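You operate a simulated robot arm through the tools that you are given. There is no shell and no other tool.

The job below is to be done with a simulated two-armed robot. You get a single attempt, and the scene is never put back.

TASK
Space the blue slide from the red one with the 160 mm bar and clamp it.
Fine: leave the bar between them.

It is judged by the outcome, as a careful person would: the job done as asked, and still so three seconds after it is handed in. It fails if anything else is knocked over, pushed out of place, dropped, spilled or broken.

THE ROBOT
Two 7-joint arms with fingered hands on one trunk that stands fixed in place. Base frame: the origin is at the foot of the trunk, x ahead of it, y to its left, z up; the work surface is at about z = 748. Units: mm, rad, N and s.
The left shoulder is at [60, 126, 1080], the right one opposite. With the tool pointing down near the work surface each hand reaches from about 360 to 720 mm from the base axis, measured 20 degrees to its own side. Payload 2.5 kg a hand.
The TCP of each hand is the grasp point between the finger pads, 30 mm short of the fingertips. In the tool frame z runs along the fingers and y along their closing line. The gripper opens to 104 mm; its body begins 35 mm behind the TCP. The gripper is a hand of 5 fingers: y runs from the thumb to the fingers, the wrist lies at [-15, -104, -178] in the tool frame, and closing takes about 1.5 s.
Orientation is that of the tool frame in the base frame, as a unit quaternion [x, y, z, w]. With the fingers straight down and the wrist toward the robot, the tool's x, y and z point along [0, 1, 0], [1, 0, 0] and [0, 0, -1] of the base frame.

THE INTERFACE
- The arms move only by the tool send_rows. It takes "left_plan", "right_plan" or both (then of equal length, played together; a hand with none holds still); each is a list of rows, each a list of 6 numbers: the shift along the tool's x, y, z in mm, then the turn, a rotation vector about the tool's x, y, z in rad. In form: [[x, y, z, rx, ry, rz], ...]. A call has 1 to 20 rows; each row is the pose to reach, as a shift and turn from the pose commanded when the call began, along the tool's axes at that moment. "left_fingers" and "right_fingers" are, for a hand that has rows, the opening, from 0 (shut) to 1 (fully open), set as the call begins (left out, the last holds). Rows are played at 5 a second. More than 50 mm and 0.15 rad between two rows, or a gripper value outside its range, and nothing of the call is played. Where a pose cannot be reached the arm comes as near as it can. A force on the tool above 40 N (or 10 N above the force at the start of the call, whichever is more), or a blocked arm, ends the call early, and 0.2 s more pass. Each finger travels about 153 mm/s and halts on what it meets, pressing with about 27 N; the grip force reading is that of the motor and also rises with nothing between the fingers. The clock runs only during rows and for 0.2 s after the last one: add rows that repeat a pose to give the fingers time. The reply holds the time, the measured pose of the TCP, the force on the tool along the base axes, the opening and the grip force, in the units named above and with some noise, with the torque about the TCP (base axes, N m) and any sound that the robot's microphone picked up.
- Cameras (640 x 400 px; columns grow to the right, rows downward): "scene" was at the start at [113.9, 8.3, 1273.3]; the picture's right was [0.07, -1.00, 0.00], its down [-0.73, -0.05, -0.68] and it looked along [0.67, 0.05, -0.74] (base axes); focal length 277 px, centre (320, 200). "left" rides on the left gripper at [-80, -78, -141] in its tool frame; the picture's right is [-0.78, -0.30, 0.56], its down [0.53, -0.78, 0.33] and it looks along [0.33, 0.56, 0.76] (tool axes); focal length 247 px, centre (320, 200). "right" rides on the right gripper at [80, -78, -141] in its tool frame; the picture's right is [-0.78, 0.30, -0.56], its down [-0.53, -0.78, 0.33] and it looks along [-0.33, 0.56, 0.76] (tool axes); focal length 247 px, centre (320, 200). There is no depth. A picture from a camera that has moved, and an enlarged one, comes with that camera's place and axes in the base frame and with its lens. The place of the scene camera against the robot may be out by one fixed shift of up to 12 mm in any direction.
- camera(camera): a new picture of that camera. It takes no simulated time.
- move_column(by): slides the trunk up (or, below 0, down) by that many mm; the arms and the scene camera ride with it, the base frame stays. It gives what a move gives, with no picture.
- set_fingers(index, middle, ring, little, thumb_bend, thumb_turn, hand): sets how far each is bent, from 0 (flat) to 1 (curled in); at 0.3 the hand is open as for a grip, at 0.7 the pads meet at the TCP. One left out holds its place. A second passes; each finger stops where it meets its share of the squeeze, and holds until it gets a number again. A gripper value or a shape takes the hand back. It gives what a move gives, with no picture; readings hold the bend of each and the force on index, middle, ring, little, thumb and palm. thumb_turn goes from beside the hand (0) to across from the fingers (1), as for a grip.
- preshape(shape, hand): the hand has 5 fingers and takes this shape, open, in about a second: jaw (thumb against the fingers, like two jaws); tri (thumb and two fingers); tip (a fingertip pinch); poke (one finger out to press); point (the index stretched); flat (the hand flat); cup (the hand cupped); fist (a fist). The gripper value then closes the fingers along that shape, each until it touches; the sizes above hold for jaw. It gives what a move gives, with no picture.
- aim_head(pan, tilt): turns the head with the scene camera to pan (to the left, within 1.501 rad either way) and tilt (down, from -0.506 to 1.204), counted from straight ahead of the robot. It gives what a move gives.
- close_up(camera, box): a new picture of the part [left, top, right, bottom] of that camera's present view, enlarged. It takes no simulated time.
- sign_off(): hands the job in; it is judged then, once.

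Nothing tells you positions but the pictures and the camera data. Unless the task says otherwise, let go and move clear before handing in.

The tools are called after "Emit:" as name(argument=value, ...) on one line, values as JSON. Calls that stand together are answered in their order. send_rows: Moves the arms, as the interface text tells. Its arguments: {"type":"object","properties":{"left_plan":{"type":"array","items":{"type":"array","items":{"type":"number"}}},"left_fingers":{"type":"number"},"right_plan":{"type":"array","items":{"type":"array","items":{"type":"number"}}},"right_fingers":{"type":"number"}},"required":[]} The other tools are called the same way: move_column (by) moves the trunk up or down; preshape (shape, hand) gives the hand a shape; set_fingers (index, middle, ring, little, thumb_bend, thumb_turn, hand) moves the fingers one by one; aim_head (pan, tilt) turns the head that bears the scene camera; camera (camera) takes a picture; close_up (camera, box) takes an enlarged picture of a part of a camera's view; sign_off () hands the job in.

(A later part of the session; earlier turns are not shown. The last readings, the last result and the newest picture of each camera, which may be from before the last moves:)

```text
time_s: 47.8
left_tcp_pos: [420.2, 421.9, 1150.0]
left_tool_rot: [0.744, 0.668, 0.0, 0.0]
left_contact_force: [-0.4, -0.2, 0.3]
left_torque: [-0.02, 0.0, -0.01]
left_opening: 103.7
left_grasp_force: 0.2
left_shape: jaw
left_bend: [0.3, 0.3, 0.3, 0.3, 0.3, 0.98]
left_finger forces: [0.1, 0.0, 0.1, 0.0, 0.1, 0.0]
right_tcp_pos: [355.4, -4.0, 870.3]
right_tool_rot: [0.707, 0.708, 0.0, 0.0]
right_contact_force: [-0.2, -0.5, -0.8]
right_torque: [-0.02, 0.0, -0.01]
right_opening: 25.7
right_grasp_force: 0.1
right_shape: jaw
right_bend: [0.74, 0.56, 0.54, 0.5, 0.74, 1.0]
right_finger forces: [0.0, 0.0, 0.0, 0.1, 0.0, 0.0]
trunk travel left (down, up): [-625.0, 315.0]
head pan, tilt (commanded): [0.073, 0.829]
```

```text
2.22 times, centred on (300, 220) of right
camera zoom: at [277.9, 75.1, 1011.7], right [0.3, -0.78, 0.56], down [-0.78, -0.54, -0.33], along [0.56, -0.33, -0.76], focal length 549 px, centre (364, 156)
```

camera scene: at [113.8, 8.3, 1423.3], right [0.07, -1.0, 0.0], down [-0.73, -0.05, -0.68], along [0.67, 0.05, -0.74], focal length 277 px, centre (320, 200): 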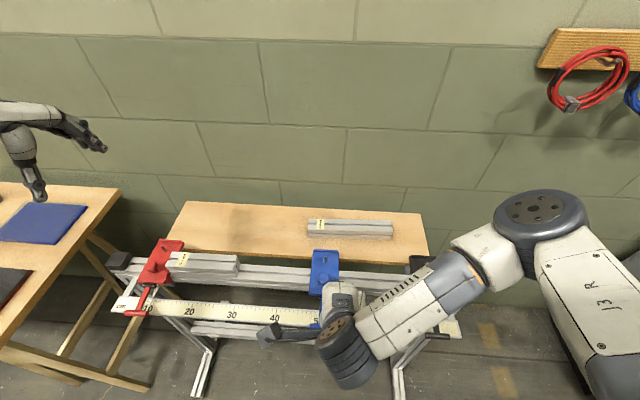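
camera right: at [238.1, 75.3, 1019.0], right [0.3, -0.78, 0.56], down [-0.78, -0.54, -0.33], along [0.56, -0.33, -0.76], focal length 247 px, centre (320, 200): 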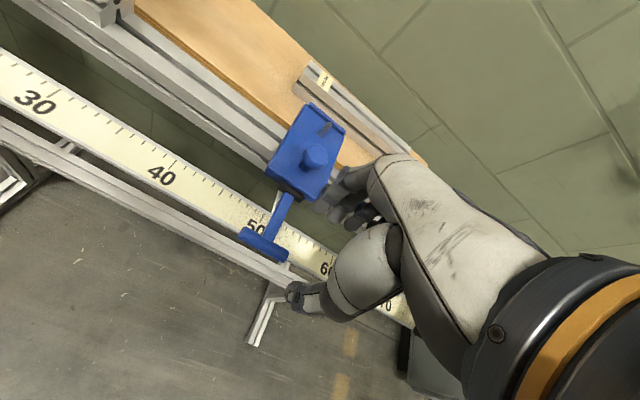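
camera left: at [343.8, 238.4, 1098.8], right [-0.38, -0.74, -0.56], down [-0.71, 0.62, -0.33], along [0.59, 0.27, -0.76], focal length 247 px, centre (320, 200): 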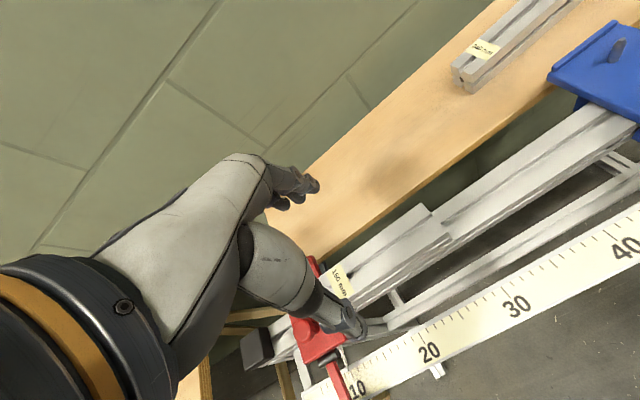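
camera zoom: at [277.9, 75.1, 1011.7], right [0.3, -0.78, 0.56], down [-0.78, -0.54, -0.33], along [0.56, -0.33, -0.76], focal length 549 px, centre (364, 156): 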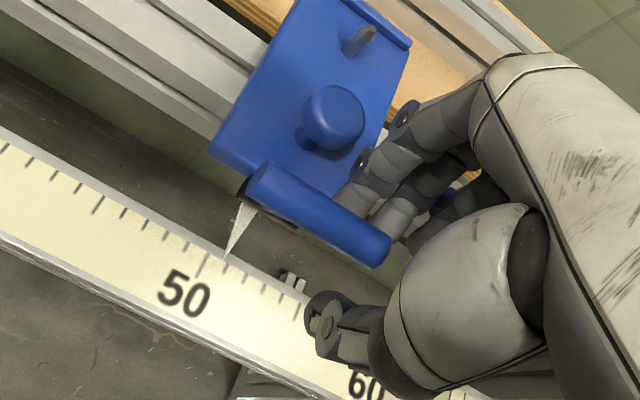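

All forces are near zero and the lever stays up on its own. I'll slide the hand right, off the T-bar, and then raise it clear.

Emit:
send_rows(right_plan=[[-10, 0, 0, 0, 0, 0], [-22, 0, 0, 0, 0, 0], [-36, 0, 0, 0, 0, 0], [-50, 0, -10, 0, 0, 0], [-55, 0, -40, 0, 0, 0], [-55, 0, -40, 0, 0, 0]])

Emit:
camera(camera="right")

Emit:
camera(camera="scene")

Emit:
close_up(camera="scene", box=[280, 230, 380, 350])

```text
time_s: 49.1
left_tcp_pos: [419.9, 422.0, 1150.5]
left_tool_rot: [0.745, 0.667, 0.001, 0.0]
left_contact_force: [0.5, 0.9, -0.4]
left_torque: [0.0, 0.02, 0.01]
left_opening: 103.8
left_grasp_force: 0.1
left_shape: jaw
left_bend: [0.3, 0.3, 0.3, 0.3, 0.3, 0.98]
left_finger forces: [0.0, 0.0, 0.1, 0.0, 0.1, 0.1]
right_tcp_pos: [355.6, -59.3, 910.9]
right_tool_rot: [0.707, 0.707, 0.0, -0.001]
right_contact_force: [0.2, 0.1, 0.2]
right_torque: [0.0, 0.03, -0.01]
right_opening: 25.9
right_grasp_force: 0.0
right_shape: jaw
right_bend: [0.74, 0.56, 0.54, 0.5, 0.74, 1.0]
right_finger forces: [0.0, 0.0, 0.1, 0.1, 0.0, 0.1]
trunk travel left (down, up): [-625.0, 315.0]
head pan, tilt (commanded): [0.073, 0.829]
```

```text
taken
camera right: at [278.3, 19.8, 1052.1], right [0.3, -0.78, 0.56], down [-0.78, -0.54, -0.33], along [0.56, -0.33, -0.76], focal length 247 px, centre (320, 200)
```

right: 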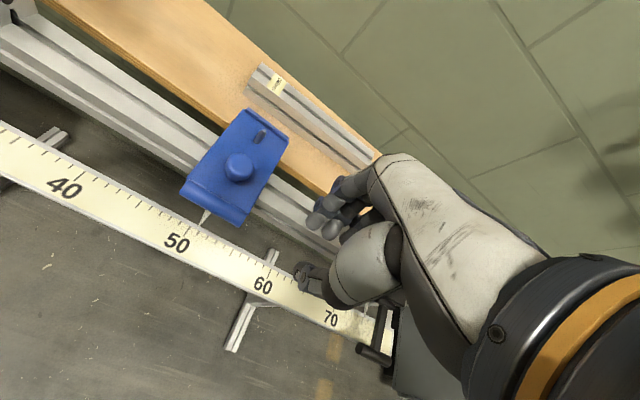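

```text
taken
camera scene: at [113.9, 8.3, 1423.3], right [0.07, -1.0, 0.0], down [-0.73, -0.05, -0.68], along [0.67, 0.05, -0.74], focal length 277 px, centre (320, 200)
```

scene: 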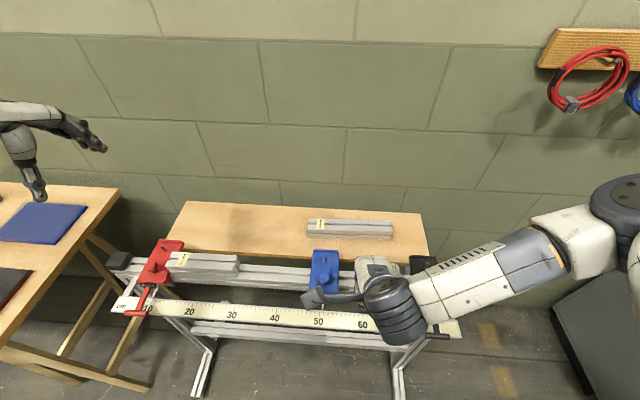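

```text
3.33 times, centred on (330, 290) of scene
camera zoom: at [113.9, 8.3, 1423.3], right [0.07, -1.0, 0.0], down [-0.73, -0.05, -0.68], along [0.67, 0.05, -0.74], focal length 922 px, centre (287, -100)
```

zoom: 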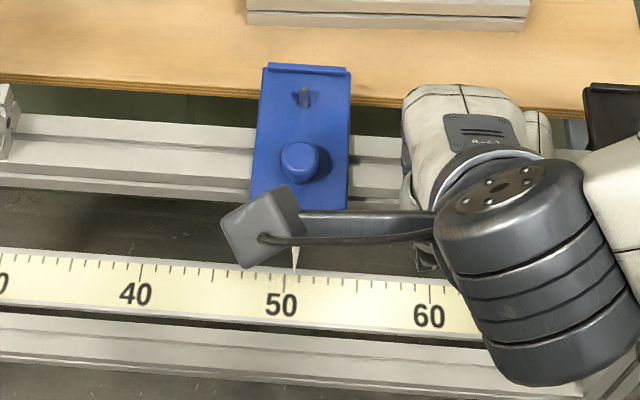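

The lever is up and stays there, so the blue slide should be free. The knob is now boxed in by the raised T-bar, so I'll push the plate's right edge instead, with the closed right hand behind the rail (x ≈ 480).

Emit:
send_rows(right_plan=[[0, 31, 0, 0, 0, 0], [0, 62, 0, 0, 0, 0], [0, 93, 0, 0, 0, 0], [0, 124, 0, 0, 0, 0], [0, 124, 25, 0, 0, 0], [0, 124, 50, 0, 0, 0], [0, 124, 50, 0, 0, 0], [0, 124, 50, 0, 0, 0]], right_fingers=0)

Emit:
camera(camera="right")

Emit:
camera(camera="scene")

Emit:
close_up(camera="right", box=[80, 120, 340, 340])

```text
time_s: 51.0
left_tcp_pos: [420.5, 421.0, 1150.8]
left_tool_rot: [0.744, 0.668, 0.0, 0.0]
left_contact_force: [-0.2, 0.1, -0.4]
left_torque: [-0.03, 0.02, 0.0]
left_opening: 103.7
left_grasp_force: 0.0
left_shape: jaw
left_bend: [0.3, 0.3, 0.3, 0.3, 0.3, 0.98]
left_finger forces: [0.0, 0.0, 0.0, 0.0, 0.0, 0.0]
right_tcp_pos: [479.1, -59.5, 860.2]
right_tool_rot: [0.707, 0.707, 0.001, 0.0]
right_contact_force: [0.2, -0.7, 0.6]
right_torque: [0.0, -0.02, 0.01]
right_opening: 0.2
right_grasp_force: 26.7
right_shape: jaw
right_bend: [0.7, 0.7, 0.7, 0.7, 0.46, 1.0]
right_finger forces: [0.0, 0.1, 0.0, 0.0, 0.0, 0.1]
trunk travel left (down, up): [-625.0, 315.0]
head pan, tilt (commanded): [0.073, 0.829]
```

```text
taken
camera right: at [401.5, 19.7, 1001.8], right [0.3, -0.78, 0.56], down [-0.78, -0.54, -0.33], along [0.56, -0.33, -0.76], focal length 247 px, centre (320, 200)
```

right: 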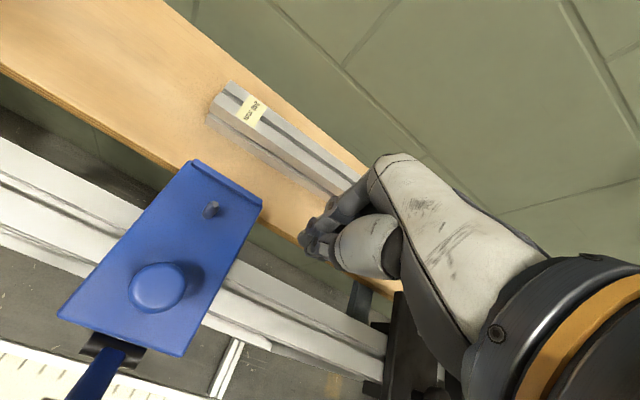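

```text
taken
camera scene: at [113.9, 8.3, 1423.3], right [0.07, -1.0, 0.0], down [-0.73, -0.05, -0.68], along [0.67, 0.05, -0.74], focal length 277 px, centre (320, 200)
```

scene: 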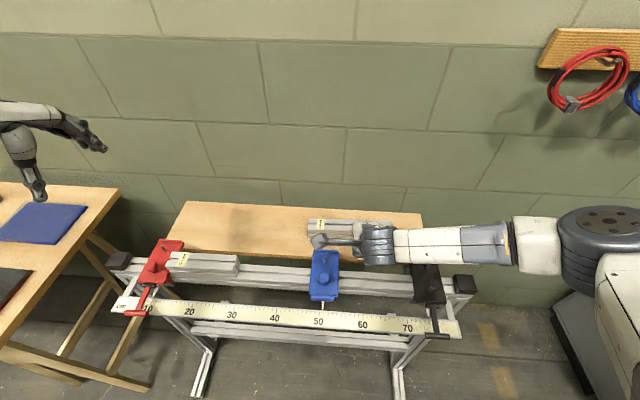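

```text
1.82 times, centred on (210, 230) of right
camera zoom: at [401.5, 19.7, 1001.8], right [0.3, -0.78, 0.56], down [-0.78, -0.54, -0.33], along [0.56, -0.33, -0.76], focal length 449 px, centre (520, 146)
```

zoom: 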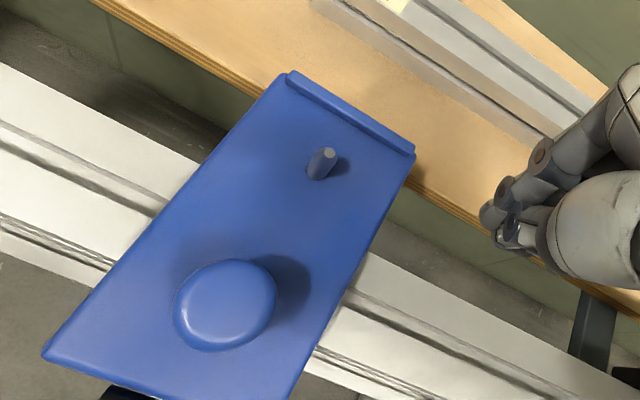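

Emit:
close_up(camera="scene", box=[290, 240, 370, 340])

Emit:
close_up(camera="right", box=[40, 300, 200, 400])

```text
4.00 times, centred on (330, 290) of scene
camera zoom: at [113.9, 8.3, 1423.3], right [0.07, -1.0, 0.0], down [-0.73, -0.05, -0.68], along [0.67, 0.05, -0.74], focal length 1106 px, centre (280, -160)
```

zoom: 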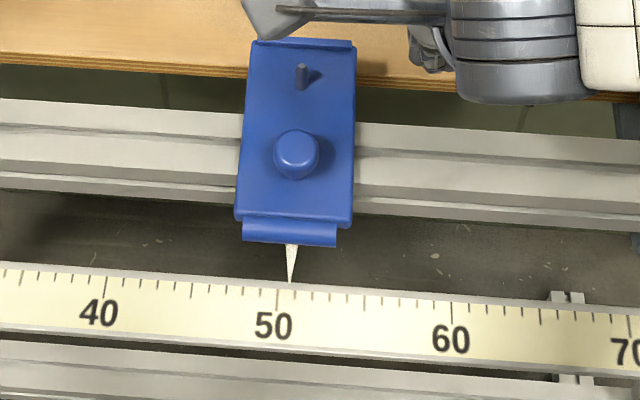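

```text
4.00 times, centred on (120, 350) of right
camera zoom: at [401.5, 19.7, 1001.8], right [0.3, -0.78, 0.56], down [-0.78, -0.54, -0.33], along [0.56, -0.33, -0.76], focal length 988 px, centre (1120, -400)
```

zoom: 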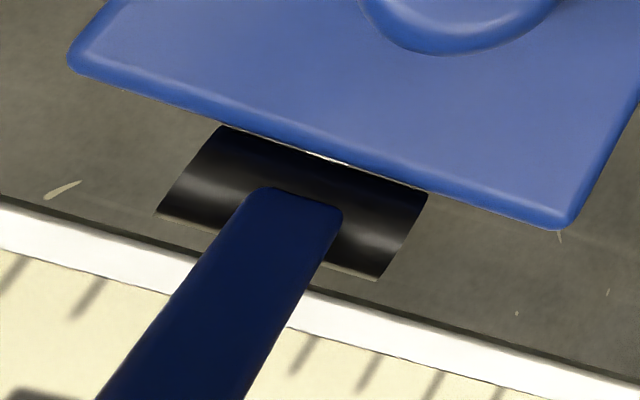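

The lever is still up, and blue's pointer reads about 51 cm. I'll lower the closed hand beside the plate's rear overhang and move left until it touches the plate edge.

Emit:
send_rows(right_plan=[[0, 0, 15, 0, 0, 0], [0, 0, 30, 0, 0, 0], [0, 0, 40, 0, 0, 0], [8, 0, 40, 0, 0, 0], [16, 0, 40, 0, 0, 0], [20, 0, 40, 0, 0, 0], [20, 0, 40, 0, 0, 0]])

Emit:
camera(camera="right")

Emit:
close_up(camera="scene", box=[280, 220, 440, 320])

```text
time_s: 52.5
left_tcp_pos: [422.2, 420.6, 1149.9]
left_tool_rot: [0.745, 0.667, 0.0, 0.0]
left_contact_force: [-1.1, 0.8, 0.5]
left_torque: [0.0, 0.02, 0.02]
left_opening: 103.8
left_grasp_force: 0.2
left_shape: jaw
left_bend: [0.3, 0.3, 0.3, 0.3, 0.3, 0.98]
left_finger forces: [0.1, 0.0, 0.1, 0.1, 0.0, 0.1]
right_tcp_pos: [479.6, -39.6, 820.5]
right_tool_rot: [0.706, 0.708, 0.0, -0.001]
right_contact_force: [-0.2, 0.1, 0.0]
right_torque: [-0.01, -0.03, -0.02]
right_opening: 0.0
right_grasp_force: 26.6
right_shape: jaw
right_bend: [0.7, 0.7, 0.7, 0.7, 0.46, 1.0]
right_finger forces: [0.1, 0.0, 0.0, 0.0, 0.0, 0.1]
trunk travel left (down, up): [-625.0, 315.0]
head pan, tilt (commanded): [0.073, 0.829]
```

```text
taken
camera right: at [401.5, 40.2, 961.2], right [0.3, -0.78, 0.56], down [-0.78, -0.54, -0.33], along [0.56, -0.33, -0.76], focal length 247 px, centre (320, 200)
```

right: 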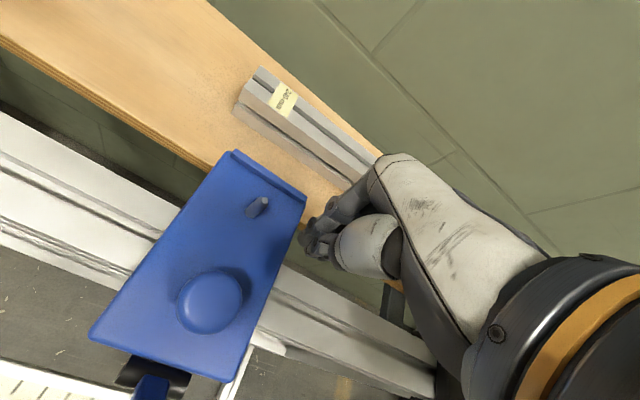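

```text
4.00 times, centred on (360, 270) of scene
camera zoom: at [113.9, 8.3, 1423.3], right [0.07, -1.0, 0.0], down [-0.73, -0.05, -0.68], along [0.67, 0.05, -0.74], focal length 1106 px, centre (160, -80)
```

zoom: 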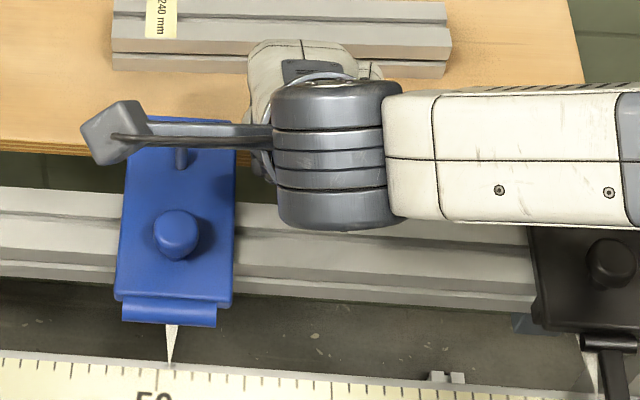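

The fingers are just beside the plate's edge. I'll push left in small steps and watch the force and the pointer.

Emit:
send_rows(right_plan=[[3, 0, 0, 0, 0, 0], [6, 0, 0, 0, 0, 0], [9, 0, 0, 0, 0, 0], [12, 0, 0, 0, 0, 0], [15, 0, 0, 0, 0, 0], [18, 0, 0, 0, 0, 0], [18, 0, 0, 0, 0, 0]])

Emit:
camera(camera="right")

Emit:
close_up(camera="scene", box=[280, 220, 440, 320])

```text
time_s: 54.1
left_tcp_pos: [421.2, 420.3, 1150.9]
left_tool_rot: [0.745, 0.667, 0.0, 0.0]
left_contact_force: [-0.2, -1.3, 0.3]
left_torque: [-0.02, 0.0, 0.02]
left_opening: 103.7
left_grasp_force: 0.0
left_shape: jaw
left_bend: [0.3, 0.3, 0.3, 0.3, 0.3, 0.98]
left_finger forces: [0.0, 0.1, 0.0, 0.0, 0.0, 0.0]
right_tcp_pos: [479.3, -21.2, 820.2]
right_tool_rot: [0.707, 0.708, 0.0, 0.0]
right_contact_force: [0.6, -2.2, -0.4]
right_torque: [0.03, 0.01, -0.07]
right_opening: 0.0
right_grasp_force: 26.7
right_shape: jaw
right_bend: [0.7, 0.7, 0.7, 0.7, 0.46, 1.0]
right_finger forces: [0.0, 0.0, 0.0, 0.0, 0.0, 0.1]
trunk travel left (down, up): [-625.0, 315.0]
head pan, tilt (commanded): [0.073, 0.829]
```

```text
taken
camera right: at [401.4, 58.0, 961.3], right [0.3, -0.78, 0.56], down [-0.78, -0.54, -0.33], along [0.56, -0.33, -0.76], focal length 247 px, centre (320, 200)
```

right: 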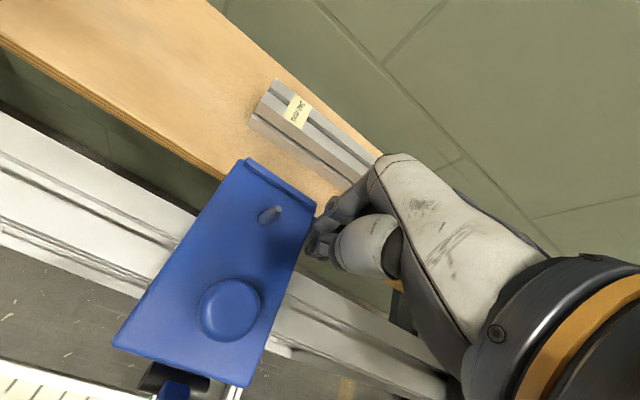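

```text
4.00 times, centred on (360, 270) of scene
camera zoom: at [113.8, 8.1, 1423.3], right [0.07, -1.0, 0.0], down [-0.73, -0.05, -0.68], along [0.67, 0.05, -0.74], focal length 1106 px, centre (160, -80)
```

zoom: 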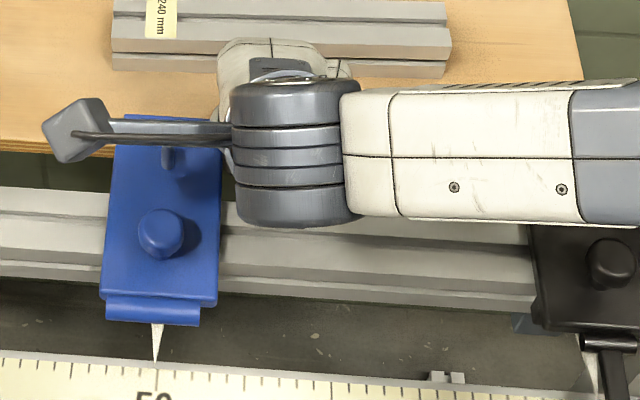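

The blue slide now glides freely at about 2 N. I'll push it left steadily toward the bar and stop well short to check.

Emit:
send_rows(right_plan=[[6, 0, 0, 0, 0, 0], [12, 0, 0, 0, 0, 0], [18, 0, 0, 0, 0, 0], [24, 0, 0, 0, 0, 0], [30, 0, 0, 0, 0, 0], [36, 0, 0, 0, 0, 0], [42, 0, 0, 0, 0, 0], [48, 0, 0, 0, 0, 0], [54, 0, 0, 0, 0, 0], [60, 0, 0, 0, 0, 0], [66, 0, 0, 0, 0, 0], [72, 0, 0, 0, 0, 0], [78, 0, 0, 0, 0, 0], [84, 0, 0, 0, 0, 0], [90, 0, 0, 0, 0, 0], [96, 0, 0, 0, 0, 0], [102, 0, 0, 0, 0, 0], [108, 0, 0, 0, 0, 0], [112, 0, 0, 0, 0, 0], [112, 0, 0, 0, 0, 0]])

Emit:
camera(camera="scene")

Emit:
camera(camera="right")

Emit:
close_up(camera="scene", box=[120, 220, 340, 340])

```text
time_s: 58.4
left_tcp_pos: [420.5, 421.4, 1149.6]
left_tool_rot: [0.745, 0.667, -0.001, 0.0]
left_contact_force: [-0.6, -0.6, -0.2]
left_torque: [0.03, -0.02, -0.03]
left_opening: 103.7
left_grasp_force: 0.0
left_shape: jaw
left_bend: [0.3, 0.3, 0.3, 0.3, 0.3, 0.98]
left_finger forces: [0.1, 0.0, 0.0, 0.0, 0.1, 0.0]
right_tcp_pos: [479.7, 90.9, 821.8]
right_tool_rot: [0.706, 0.708, 0.001, 0.0]
right_contact_force: [-0.2, -1.4, -0.8]
right_torque: [-0.02, -0.02, -0.01]
right_opening: 0.0
right_grasp_force: 27.0
right_shape: jaw
right_bend: [0.7, 0.7, 0.7, 0.7, 0.46, 1.0]
right_finger forces: [0.1, 0.1, 0.0, 0.0, 0.1, 0.0]
trunk travel left (down, up): [-625.0, 315.0]
head pan, tilt (commanded): [0.073, 0.829]
```

```text
taken
camera scene: at [114.0, 8.2, 1423.3], right [0.07, -1.0, 0.0], down [-0.73, -0.05, -0.68], along [0.67, 0.05, -0.74], focal length 277 px, centre (320, 200)
```

scene: 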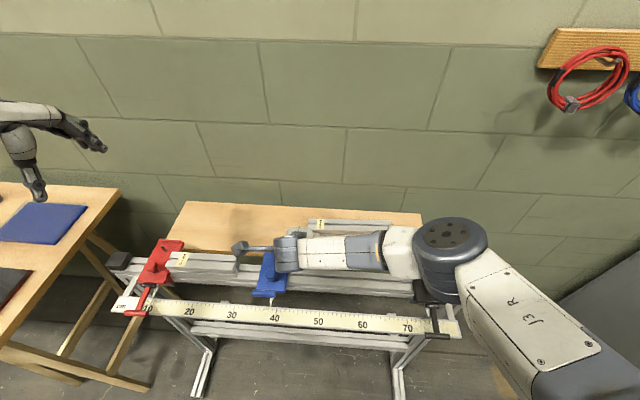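

```text
taken
camera right: at [401.2, 170.7, 961.9], right [0.3, -0.78, 0.56], down [-0.78, -0.54, -0.33], along [0.56, -0.33, -0.76], focal length 247 px, centre (320, 200)
```

right: 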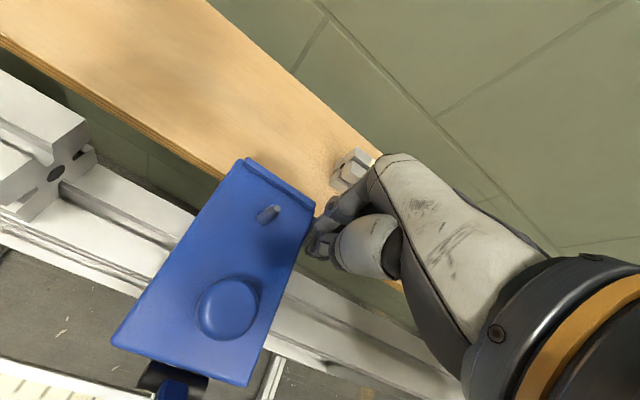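

```text
2.91 times, centred on (230, 280) of scene
camera zoom: at [114.0, 8.2, 1423.3], right [0.07, -1.0, 0.0], down [-0.73, -0.05, -0.68], along [0.67, 0.05, -0.74], focal length 804 px, centre (582, -33)
```

zoom: 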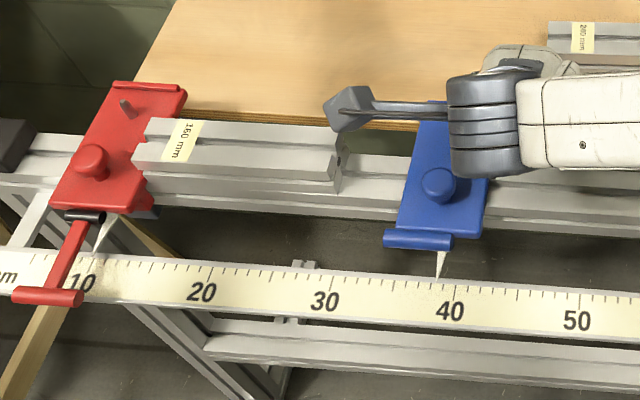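

The blue pointer is near 39 cm and about 55–60 mm of gap remains. I'll push most of that, then slow down.

Emit:
send_rows(right_plan=[[6, 0, 0, 0, 0, 0], [12, 0, 0, 0, 0, 0], [18, 0, 0, 0, 0, 0], [24, 0, 0, 0, 0, 0], [30, 0, 0, 0, 0, 0], [36, 0, 0, 0, 0, 0], [40, 0, 0, 0, 0, 0], [43, 0, 0, 0, 0, 0], [45, 0, 0, 0, 0, 0], [45, 0, 0, 0, 0, 0]])

Emit:
camera(camera="right")

Emit:
close_up(camera="scene", box=[120, 220, 340, 340])

Emit:
close_up(camera="right", box=[60, 120, 260, 280])

```text
time_s: 60.5
left_tcp_pos: [420.3, 421.1, 1150.4]
left_tool_rot: [0.745, 0.667, -0.001, 0.0]
left_contact_force: [-0.1, -0.2, 0.1]
left_torque: [-0.02, -0.03, 0.0]
left_opening: 103.6
left_grasp_force: 0.1
left_shape: jaw
left_bend: [0.3, 0.3, 0.3, 0.3, 0.3, 0.98]
left_finger forces: [0.0, 0.1, 0.0, 0.1, 0.0, 0.0]
right_tcp_pos: [478.1, 135.4, 820.8]
right_tool_rot: [0.706, 0.708, 0.0, 0.0]
right_contact_force: [0.7, -1.6, -0.3]
right_torque: [-0.01, -0.01, -0.07]
right_opening: 0.1
right_grasp_force: 27.3
right_shape: jaw
right_bend: [0.7, 0.7, 0.7, 0.7, 0.46, 1.0]
right_finger forces: [0.1, 0.0, 0.0, 0.1, 0.0, 0.1]
trunk travel left (down, up): [-625.0, 315.0]
head pan, tilt (commanded): [0.073, 0.829]
```

```text
taken
camera right: at [400.3, 214.8, 962.1], right [0.3, -0.78, 0.56], down [-0.78, -0.54, -0.33], along [0.56, -0.33, -0.76], focal length 247 px, centre (320, 200)
```

right: 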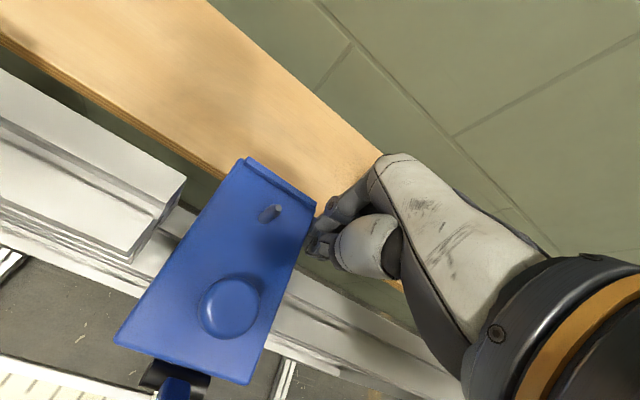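

```text
2.91 times, centred on (230, 280) of scene
camera zoom: at [114.0, 8.2, 1423.3], right [0.07, -1.0, 0.0], down [-0.73, -0.05, -0.68], along [0.67, 0.05, -0.74], focal length 804 px, centre (582, -33)
```

zoom: 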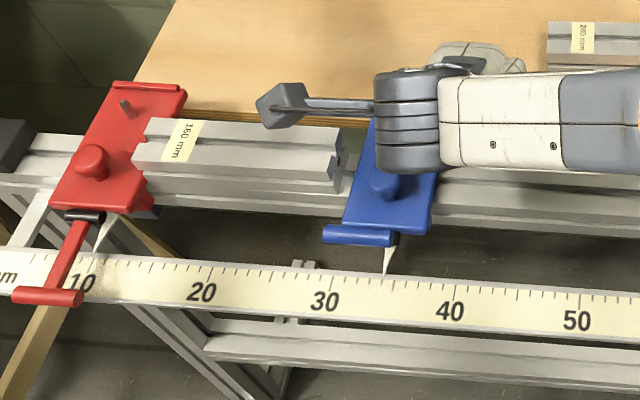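

```text
2.50 times, centred on (160, 200) of right
camera zoom: at [400.3, 214.8, 962.1], right [0.3, -0.78, 0.56], down [-0.78, -0.54, -0.33], along [0.56, -0.33, -0.76], focal length 617 px, centre (720, 200)
```

zoom: 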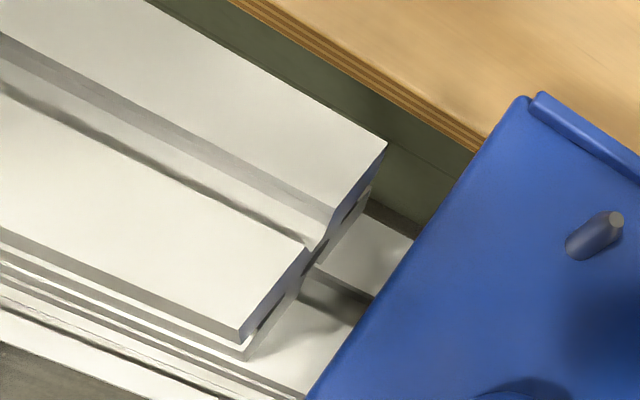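

About 15 mm remains. I'll slow down to 2 mm and then 1 mm steps.

Emit:
send_rows(right_plan=[[2, 0, 0, 0, 0, 0], [4, 0, 0, 0, 0, 0], [6, 0, 0, 0, 0, 0], [8, 0, 0, 0, 0, 0], [9, 0, 0, 0, 0, 0], [10, 0, 0, 0, 0, 0], [11, 0, 0, 0, 0, 0], [11, 0, 0, 0, 0, 0]])

Emit:
close_up(camera="right", box=[60, 120, 260, 280])

Emit:
close_up(camera="scene", box=[200, 235, 290, 300])

```text
time_s: 62.4
left_tcp_pos: [420.8, 421.7, 1149.9]
left_tool_rot: [0.745, 0.667, 0.0, 0.0]
left_contact_force: [0.5, 0.5, 0.2]
left_torque: [-0.02, 0.01, -0.04]
left_opening: 104.0
left_grasp_force: 0.1
left_shape: jaw
left_bend: [0.3, 0.3, 0.3, 0.3, 0.3, 0.98]
left_finger forces: [0.0, 0.0, 0.0, 0.0, 0.0, 0.0]
right_tcp_pos: [477.5, 147.5, 820.1]
right_tool_rot: [0.707, 0.707, -0.001, 0.0]
right_contact_force: [-0.5, -2.1, -0.4]
right_torque: [-0.02, -0.01, -0.01]
right_opening: 0.1
right_grasp_force: 27.4
right_shape: jaw
right_bend: [0.7, 0.7, 0.7, 0.7, 0.46, 1.0]
right_finger forces: [0.0, 0.0, 0.1, 0.0, 0.0, 0.0]
trunk travel left (down, up): [-625.0, 315.0]
head pan, tilt (commanded): [0.073, 0.829]
```

```text
2.50 times, centred on (160, 200) of right
camera zoom: at [401.3, 226.2, 961.9], right [0.3, -0.78, 0.56], down [-0.78, -0.54, -0.33], along [0.56, -0.33, -0.76], focal length 617 px, centre (720, 200)
```

zoom: 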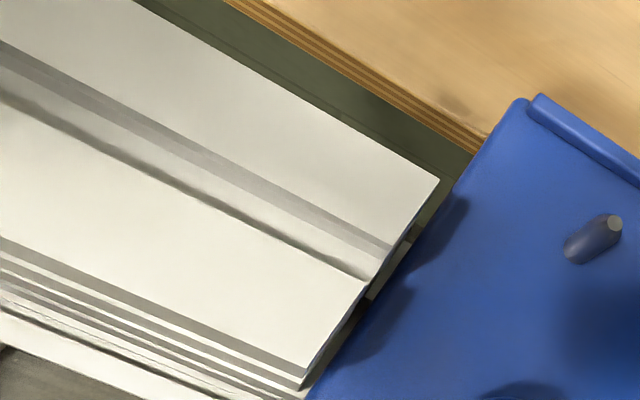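

```text
6.15 times, centred on (245, 268) of scene
camera zoom: at [113.8, 8.1, 1423.3], right [0.07, -1.0, 0.0], down [-0.73, -0.05, -0.68], along [0.67, 0.05, -0.74], focal length 1702 px, centre (782, -215)
```

zoom: 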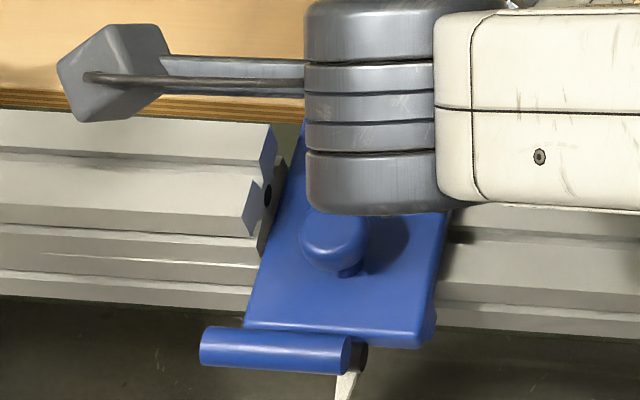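

Emit:
send_rows(right_plan=[[1, 0, 0, 0, 0, 0], [2, 0, 0, 0, 0, 0], [3, 0, 0, 0, 0, 0], [3, 0, 0, 0, 0, 0]])

Emit:
close_up(camera="right", box=[140, 170, 220, 240])

```text
time_s: 63.4
left_tcp_pos: [421.0, 421.2, 1150.4]
left_tool_rot: [0.745, 0.667, 0.0, 0.0]
left_contact_force: [0.1, -0.3, -0.2]
left_torque: [0.01, 0.03, 0.0]
left_opening: 103.6
left_grasp_force: 0.0
left_shape: jaw
left_bend: [0.3, 0.3, 0.3, 0.3, 0.3, 0.98]
left_finger forces: [0.0, 0.1, 0.0, 0.0, 0.0, 0.1]
right_tcp_pos: [479.9, 151.1, 820.8]
right_tool_rot: [0.707, 0.707, 0.001, 0.0]
right_contact_force: [-0.4, -4.2, -1.2]
right_torque: [-0.06, 0.05, -0.02]
right_opening: 0.2
right_grasp_force: 27.5
right_shape: jaw
right_bend: [0.7, 0.7, 0.7, 0.7, 0.46, 1.0]
right_finger forces: [6.3, 0.1, 0.1, 0.0, 0.0, 0.1]
trunk travel left (down, up): [-625.0, 315.0]
head pan, tilt (commanded): [0.073, 0.829]
```

```text
5.71 times, centred on (180, 205) of right
camera zoom: at [401.4, 228.9, 962.2], right [0.3, -0.78, 0.56], down [-0.78, -0.54, -0.33], along [0.56, -0.33, -0.76], focal length 1411 px, centre (1120, 171)
```

zoom: 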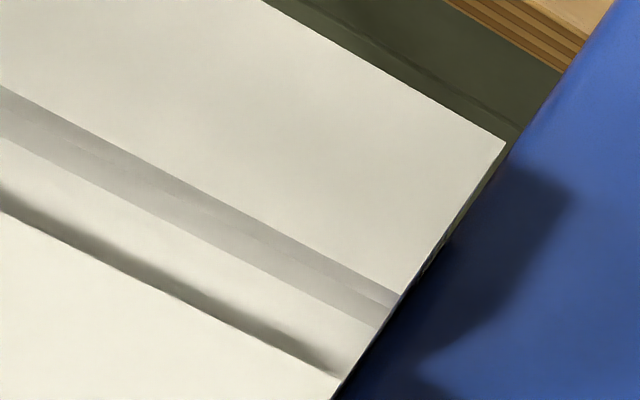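

Force is rising, so blue has met the bar. I'll press another 1–2 mm for firm contact at both ends.

Emit:
send_rows(right_plan=[[1, 0, 0, 0, 0, 0], [2, 0, 0, 0, 0, 0], [2, 0, 0, 0, 0, 0]])

Emit:
close_up(camera="right", box=[140, 170, 220, 240])

Emit:
close_up(camera="scene", box=[120, 230, 300, 330])

```text
time_s: 64.2
left_tcp_pos: [420.6, 420.6, 1151.3]
left_tool_rot: [0.745, 0.667, 0.001, 0.0]
left_contact_force: [-0.6, -0.3, -0.4]
left_torque: [0.0, 0.0, 0.02]
left_opening: 103.8
left_grasp_force: 0.1
left_shape: jaw
left_bend: [0.3, 0.3, 0.3, 0.3, 0.3, 0.98]
left_finger forces: [0.0, 0.0, 0.0, 0.1, 0.0, 0.0]
right_tcp_pos: [479.1, 151.0, 820.4]
right_tool_rot: [0.707, 0.707, -0.001, 0.001]
right_contact_force: [-2.5, -9.0, 1.4]
right_torque: [-0.06, 0.03, -0.1]
right_opening: 0.0
right_grasp_force: 27.1
right_shape: jaw
right_bend: [0.7, 0.7, 0.7, 0.7, 0.46, 1.0]
right_finger forces: [10.9, 0.0, 0.1, 0.0, 0.1, 0.0]
trunk travel left (down, up): [-625.0, 315.0]
head pan, tilt (commanded): [0.073, 0.829]
```

```text
5.71 times, centred on (180, 205) of right
camera zoom: at [401.6, 229.9, 961.4], right [0.3, -0.78, 0.56], down [-0.78, -0.54, -0.33], along [0.56, -0.33, -0.76], focal length 1411 px, centre (1120, 171)
```

zoom: 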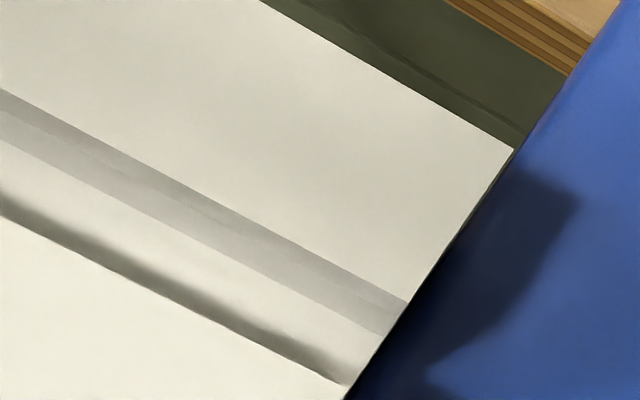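

```text
3.56 times, centred on (210, 280) of scene
camera zoom: at [113.6, 7.4, 1423.3], right [0.07, -1.0, 0.0], down [-0.73, -0.05, -0.68], along [0.67, 0.05, -0.74], focal length 983 px, centre (711, -84)
```

zoom: 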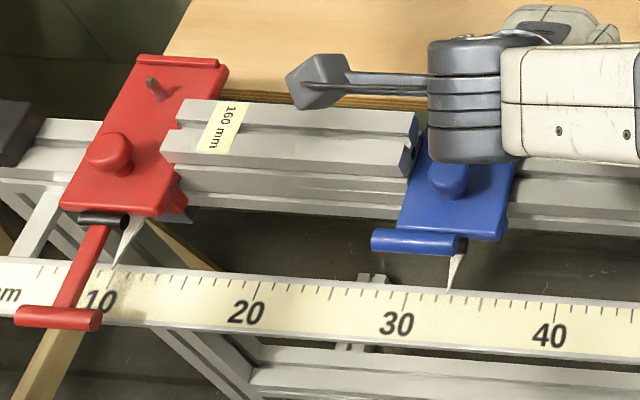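

Blue, bar and red are now in solid contact: 9 N with no further travel and the bar square against blue. I'll check the red end of the bar and, while the right hand holds blue there, set the left hand to a poke shape for pressing the lever.

Emit:
preshape(shape="poke", hand="left")

Emit:
camera(camera="left")

Emit:
close_up(camera="scene", box=[140, 240, 190, 290])

Emit:
camera(camera="scene")

```text
time_s: 65.0
left_tcp_pos: [419.6, 420.7, 1151.1]
left_tool_rot: [0.745, 0.667, 0.001, -0.001]
left_contact_force: [-0.9, -0.2, 0.3]
left_torque: [-0.02, 0.0, -0.03]
left_opening: 0.1
left_grasp_force: 0.1
left_shape: poke
left_bend: [0.7, 0.7, 0.99, 0.99, 1.0, 1.0]
left_finger forces: [0.0, 0.0, 0.0, 0.0, 0.1, 0.1]
right_tcp_pos: [477.8, 149.9, 820.3]
right_tool_rot: [0.707, 0.707, 0.0, 0.0]
right_contact_force: [-1.7, -10.7, 2.2]
right_torque: [-0.01, 0.02, -0.09]
right_opening: 0.0
right_grasp_force: 27.0
right_shape: jaw
right_bend: [0.7, 0.7, 0.7, 0.7, 0.46, 1.0]
right_finger forces: [12.3, 0.0, 0.1, 0.0, 0.1, 0.0]
trunk travel left (down, up): [-625.0, 315.0]
head pan, tilt (commanded): [0.073, 0.829]
```

```text
taken
camera left: at [333.6, 349.3, 1292.0], right [-0.38, -0.74, -0.56], down [-0.71, 0.62, -0.33], along [0.59, 0.27, -0.76], focal length 247 px, centre (320, 200)
```

left: 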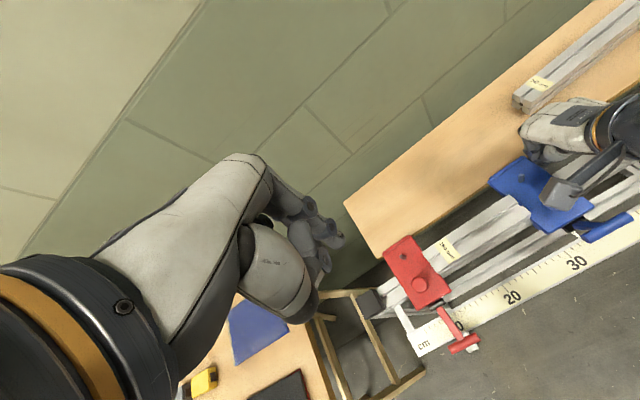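

```text
8.00 times, centred on (165, 265) of scene
camera zoom: at [113.7, 7.3, 1423.3], right [0.07, -1.0, 0.0], down [-0.73, -0.05, -0.68], along [0.67, 0.05, -0.74], focal length 2212 px, centre (1560, -320)
```

zoom: 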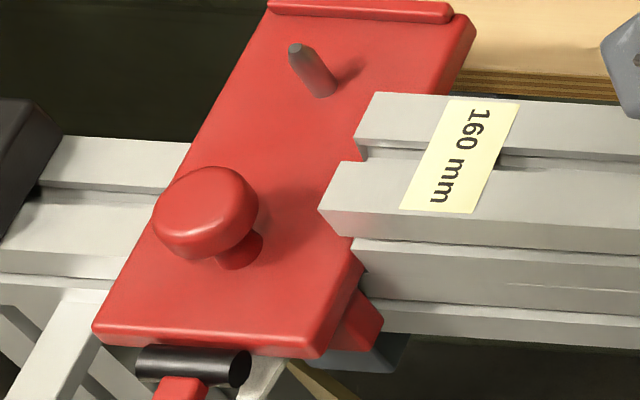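

```text
taken
camera scene: at [113.7, 7.3, 1423.3], right [0.07, -1.0, 0.0], down [-0.73, -0.05, -0.68], along [0.67, 0.05, -0.74], focal length 277 px, centre (320, 200)
```

scene: 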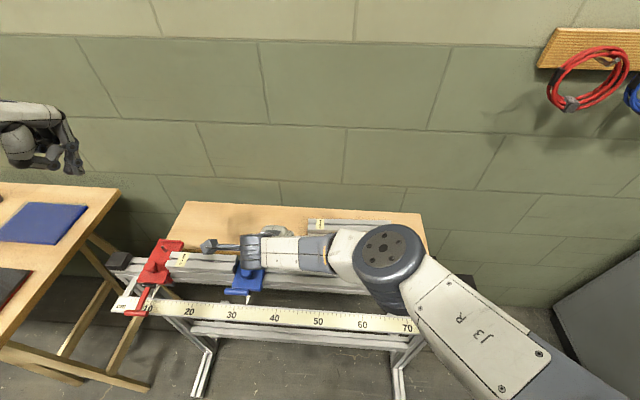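

The bar is flush against the red plate too, so the spacing is set. The right hand's camera blocks access to the lever, so I'll ease the right hand off sideways and retreat, since blue stays put on its own, while the left hand turns square and comes closer.

Emit:
send_rows(right_plan=[[-2, 0, 0, 0, 0, 0], [-5, 0, 0, 0, 0, 0], [-12, 0, 0, 0, 0, 0], [-25, 0, 0, 0, 0, 0], [-45, 0, -10, 0, 0, 0], [-75, 0, -40, 0, 0, 0], [-110, 0, -70, 0, 0, 0], [-150, 0, -90, 0, 0, 0], [-190, 0, -100, 0, 0, 0], [-225, 0, -100, 0, 0, 0]], left_plan=[[0, 0, 0, 0, 0, -0.03], [0, 0, 0, 0, 0, -0.07], [0, 0, 0, 0, 0, -0.11], [-20, -5, 5, 0, 0, -0.11], [-45, -10, 15, 0, 0, -0.11], [-75, -12, 30, 0, 0, -0.11], [-110, -12, 50, 0, 0, -0.11], [-145, -10, 70, 0, 0, -0.11], [-180, -8, 90, 0, 0, -0.11], [-180, -8, 90, 0, 0, -0.11]])

Emit:
camera(camera="left")

Emit:
camera(camera="scene")

Emit:
close_up(camera="scene", box=[120, 230, 300, 330])

```text
time_s: 67.2
left_tcp_pos: [390.7, 243.5, 1058.5]
left_tool_rot: [0.706, 0.708, 0.001, 0.0]
left_contact_force: [0.4, -0.1, 0.4]
left_torque: [0.01, 0.01, 0.0]
left_opening: 0.0
left_grasp_force: 0.2
left_shape: poke
left_bend: [0.7, 0.7, 0.99, 0.99, 1.0, 1.0]
left_finger forces: [0.0, 0.1, 0.0, 0.0, 0.0, 0.1]
right_tcp_pos: [479.7, -73.3, 920.2]
right_tool_rot: [0.706, 0.708, 0.0, 0.0]
right_contact_force: [-0.3, -0.8, 0.5]
right_torque: [0.01, -0.04, 0.0]
right_opening: 0.2
right_grasp_force: 27.4
right_shape: jaw
right_bend: [0.7, 0.7, 0.7, 0.7, 0.46, 1.0]
right_finger forces: [0.0, 0.0, 0.0, 0.0, 0.0, 0.0]
trunk travel left (down, up): [-625.0, 315.0]
head pan, tilt (commanded): [0.073, 0.829]
```

```text
taken
camera left: at [313.7, 163.1, 1201.0], right [-0.29, -0.78, -0.56], down [-0.78, 0.53, -0.33], along [0.56, 0.33, -0.76], focal length 247 px, centre (320, 200)
```

left: 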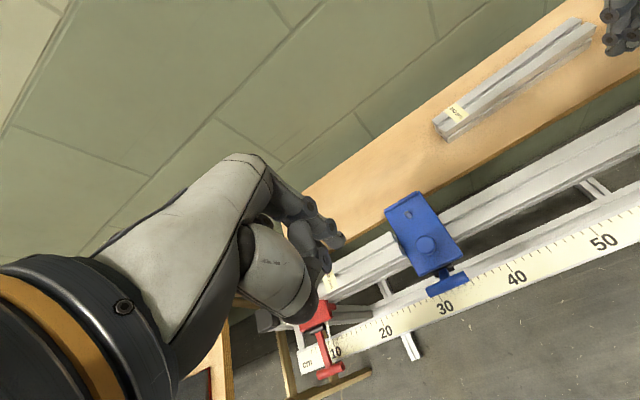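

```text
taken
camera scene: at [113.7, 8.0, 1423.3], right [0.07, -1.0, 0.0], down [-0.73, -0.05, -0.68], along [0.67, 0.05, -0.74], focal length 277 px, centre (320, 200)
```

scene: 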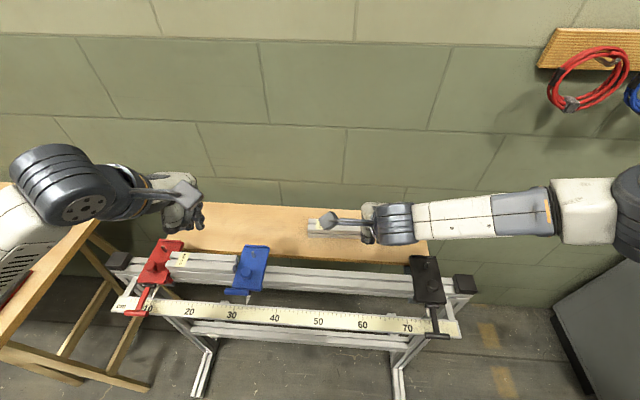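

```text
3.56 times, centred on (210, 280) of scene
camera zoom: at [113.7, 8.0, 1423.3], right [0.07, -1.0, 0.0], down [-0.73, -0.05, -0.68], along [0.67, 0.05, -0.74], focal length 983 px, centre (711, -84)
```

zoom: 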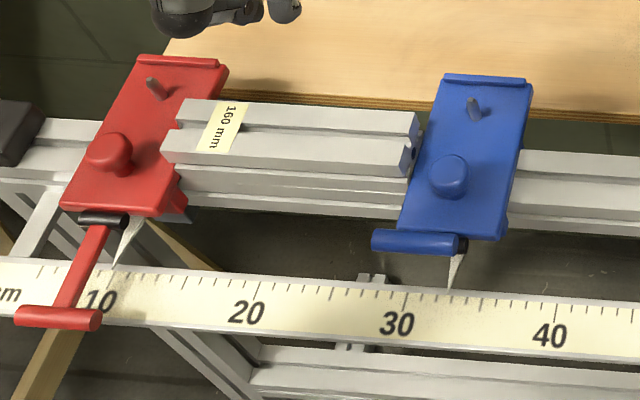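

Blue stayed in place against the bar. Next I'll measure the raised T-bar and the poking fingertip precisely.

Emit:
close_up(camera="left", box=[380, 180, 500, 320])

Emit:
close_up(camera="left", box=[240, 160, 380, 340])

Emit:
close_up(camera="right", box=[0, 100, 200, 400])

```text
2.86 times, centred on (440, 250) of left
camera zoom: at [313.7, 163.1, 1201.0], right [-0.29, -0.78, -0.56], down [-0.78, 0.53, -0.33], along [0.56, 0.33, -0.76], focal length 706 px, centre (-23, 57)
```

zoom: 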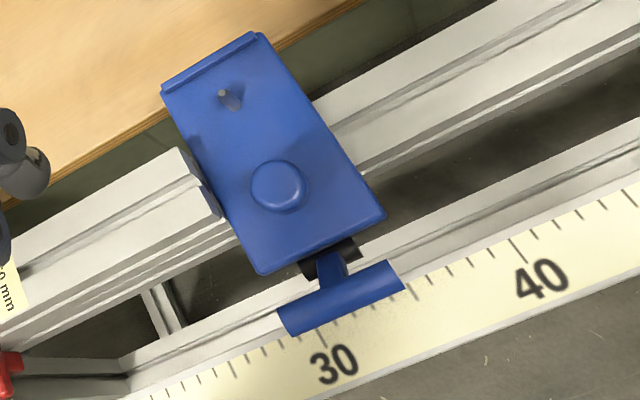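

```text
2.22 times, centred on (310, 250) of left
camera zoom: at [313.7, 163.1, 1201.0], right [-0.29, -0.78, -0.56], down [-0.78, 0.53, -0.33], along [0.56, 0.33, -0.76], focal length 549 px, centre (342, 89)
```

zoom: 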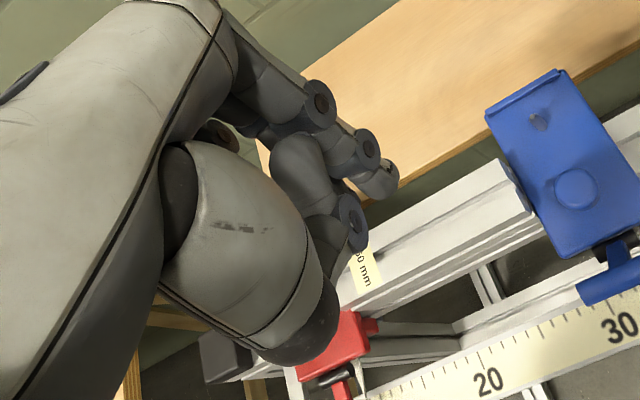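

```text
1.33 times, centred on (100, 250) of right
camera zoom: at [401.2, 5.5, 1061.5], right [0.3, -0.78, 0.56], down [-0.78, -0.54, -0.33], along [0.56, -0.33, -0.76], focal length 329 px, centre (613, 133)
```

zoom: 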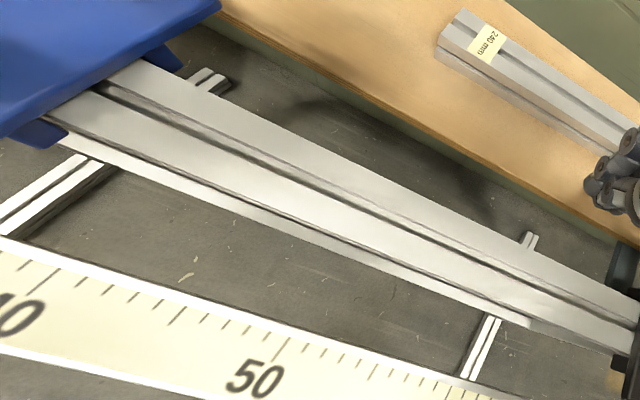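

The T-bar sits at about (353, 198, 861), with the lever raised about 65°. I'll bring the two poking fingers down just behind it, between the T-bar and the knob.

Emit:
send_rows(left_plan=[[-20, -6, 35, 0, 0, 0], [-40, -12, 70, 0, 0, 0], [-49.5, -14, 105, 0, 0, 0], [-49.5, -14, 130, 0, 0, 0], [-49.5, -14, 150, 0, 0, 0], [-49.5, -14, 150, 0, 0, 0]])

Emit:
camera(camera="left")

Emit:
close_up(camera="left", box=[270, 160, 430, 340])

Emit:
close_up(camera="scene", box=[180, 220, 300, 320])

```text
time_s: 68.7
left_tcp_pos: [379.0, 193.1, 908.3]
left_tool_rot: [0.707, 0.707, -0.001, -0.001]
left_contact_force: [-0.7, 0.1, -0.5]
left_torque: [-0.03, 0.0, -0.02]
left_opening: 0.0
left_grasp_force: 0.0
left_shape: poke
left_bend: [0.7, 0.7, 0.99, 0.99, 1.0, 1.0]
left_finger forces: [0.1, 0.1, 0.0, 0.0, 0.0, 0.0]
right_tcp_pos: [479.0, -73.2, 919.6]
right_tool_rot: [0.707, 0.707, 0.0, 0.0]
right_contact_force: [0.5, 0.3, -0.3]
right_torque: [-0.01, 0.03, -0.01]
right_opening: 0.2
right_grasp_force: 26.8
right_shape: jaw
right_bend: [0.7, 0.7, 0.7, 0.7, 0.46, 1.0]
right_finger forces: [0.0, 0.0, 0.0, 0.1, 0.0, 0.0]
trunk travel left (down, up): [-625.0, 315.0]
head pan, tilt (commanded): [0.073, 0.829]
```

```text
taken
camera left: at [300.8, 114.2, 1049.9], right [-0.3, -0.78, -0.56], down [-0.78, 0.53, -0.33], along [0.56, 0.33, -0.76], focal length 247 px, centre (320, 200)
```

left: 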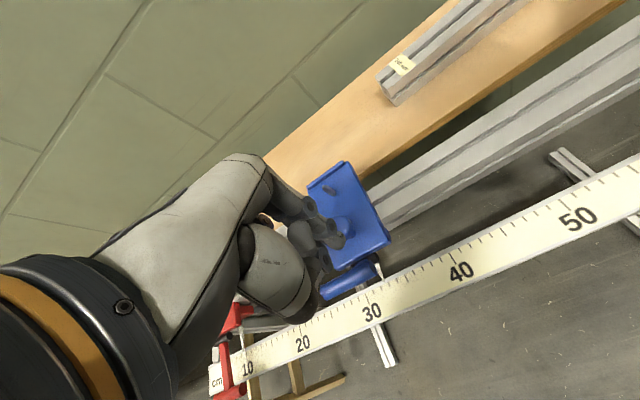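

```text
2.22 times, centred on (350, 250) of left
camera zoom: at [300.8, 114.2, 1049.9], right [-0.3, -0.78, -0.56], down [-0.78, 0.53, -0.33], along [0.56, 0.33, -0.76], focal length 549 px, centre (253, 89)
```

zoom: 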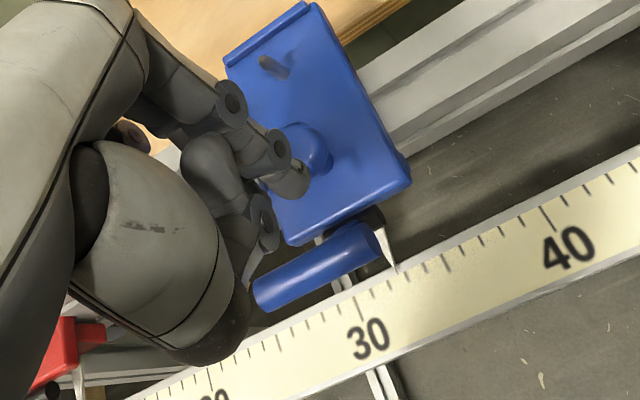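

```text
4.00 times, centred on (240, 270) of scene
camera zoom: at [113.8, 8.3, 1423.3], right [0.07, -1.0, 0.0], down [-0.73, -0.05, -0.68], along [0.67, 0.05, -0.74], focal length 1106 px, centre (640, -80)
```

zoom: 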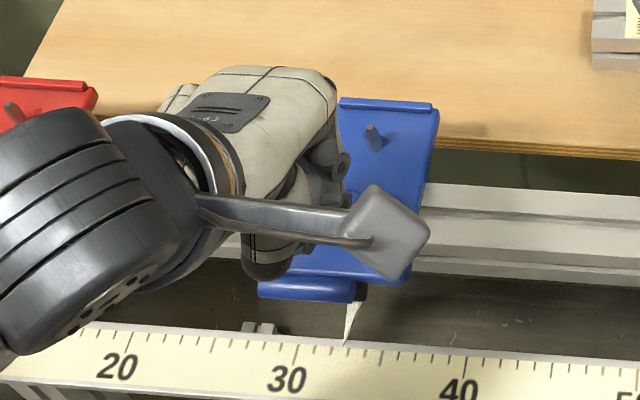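

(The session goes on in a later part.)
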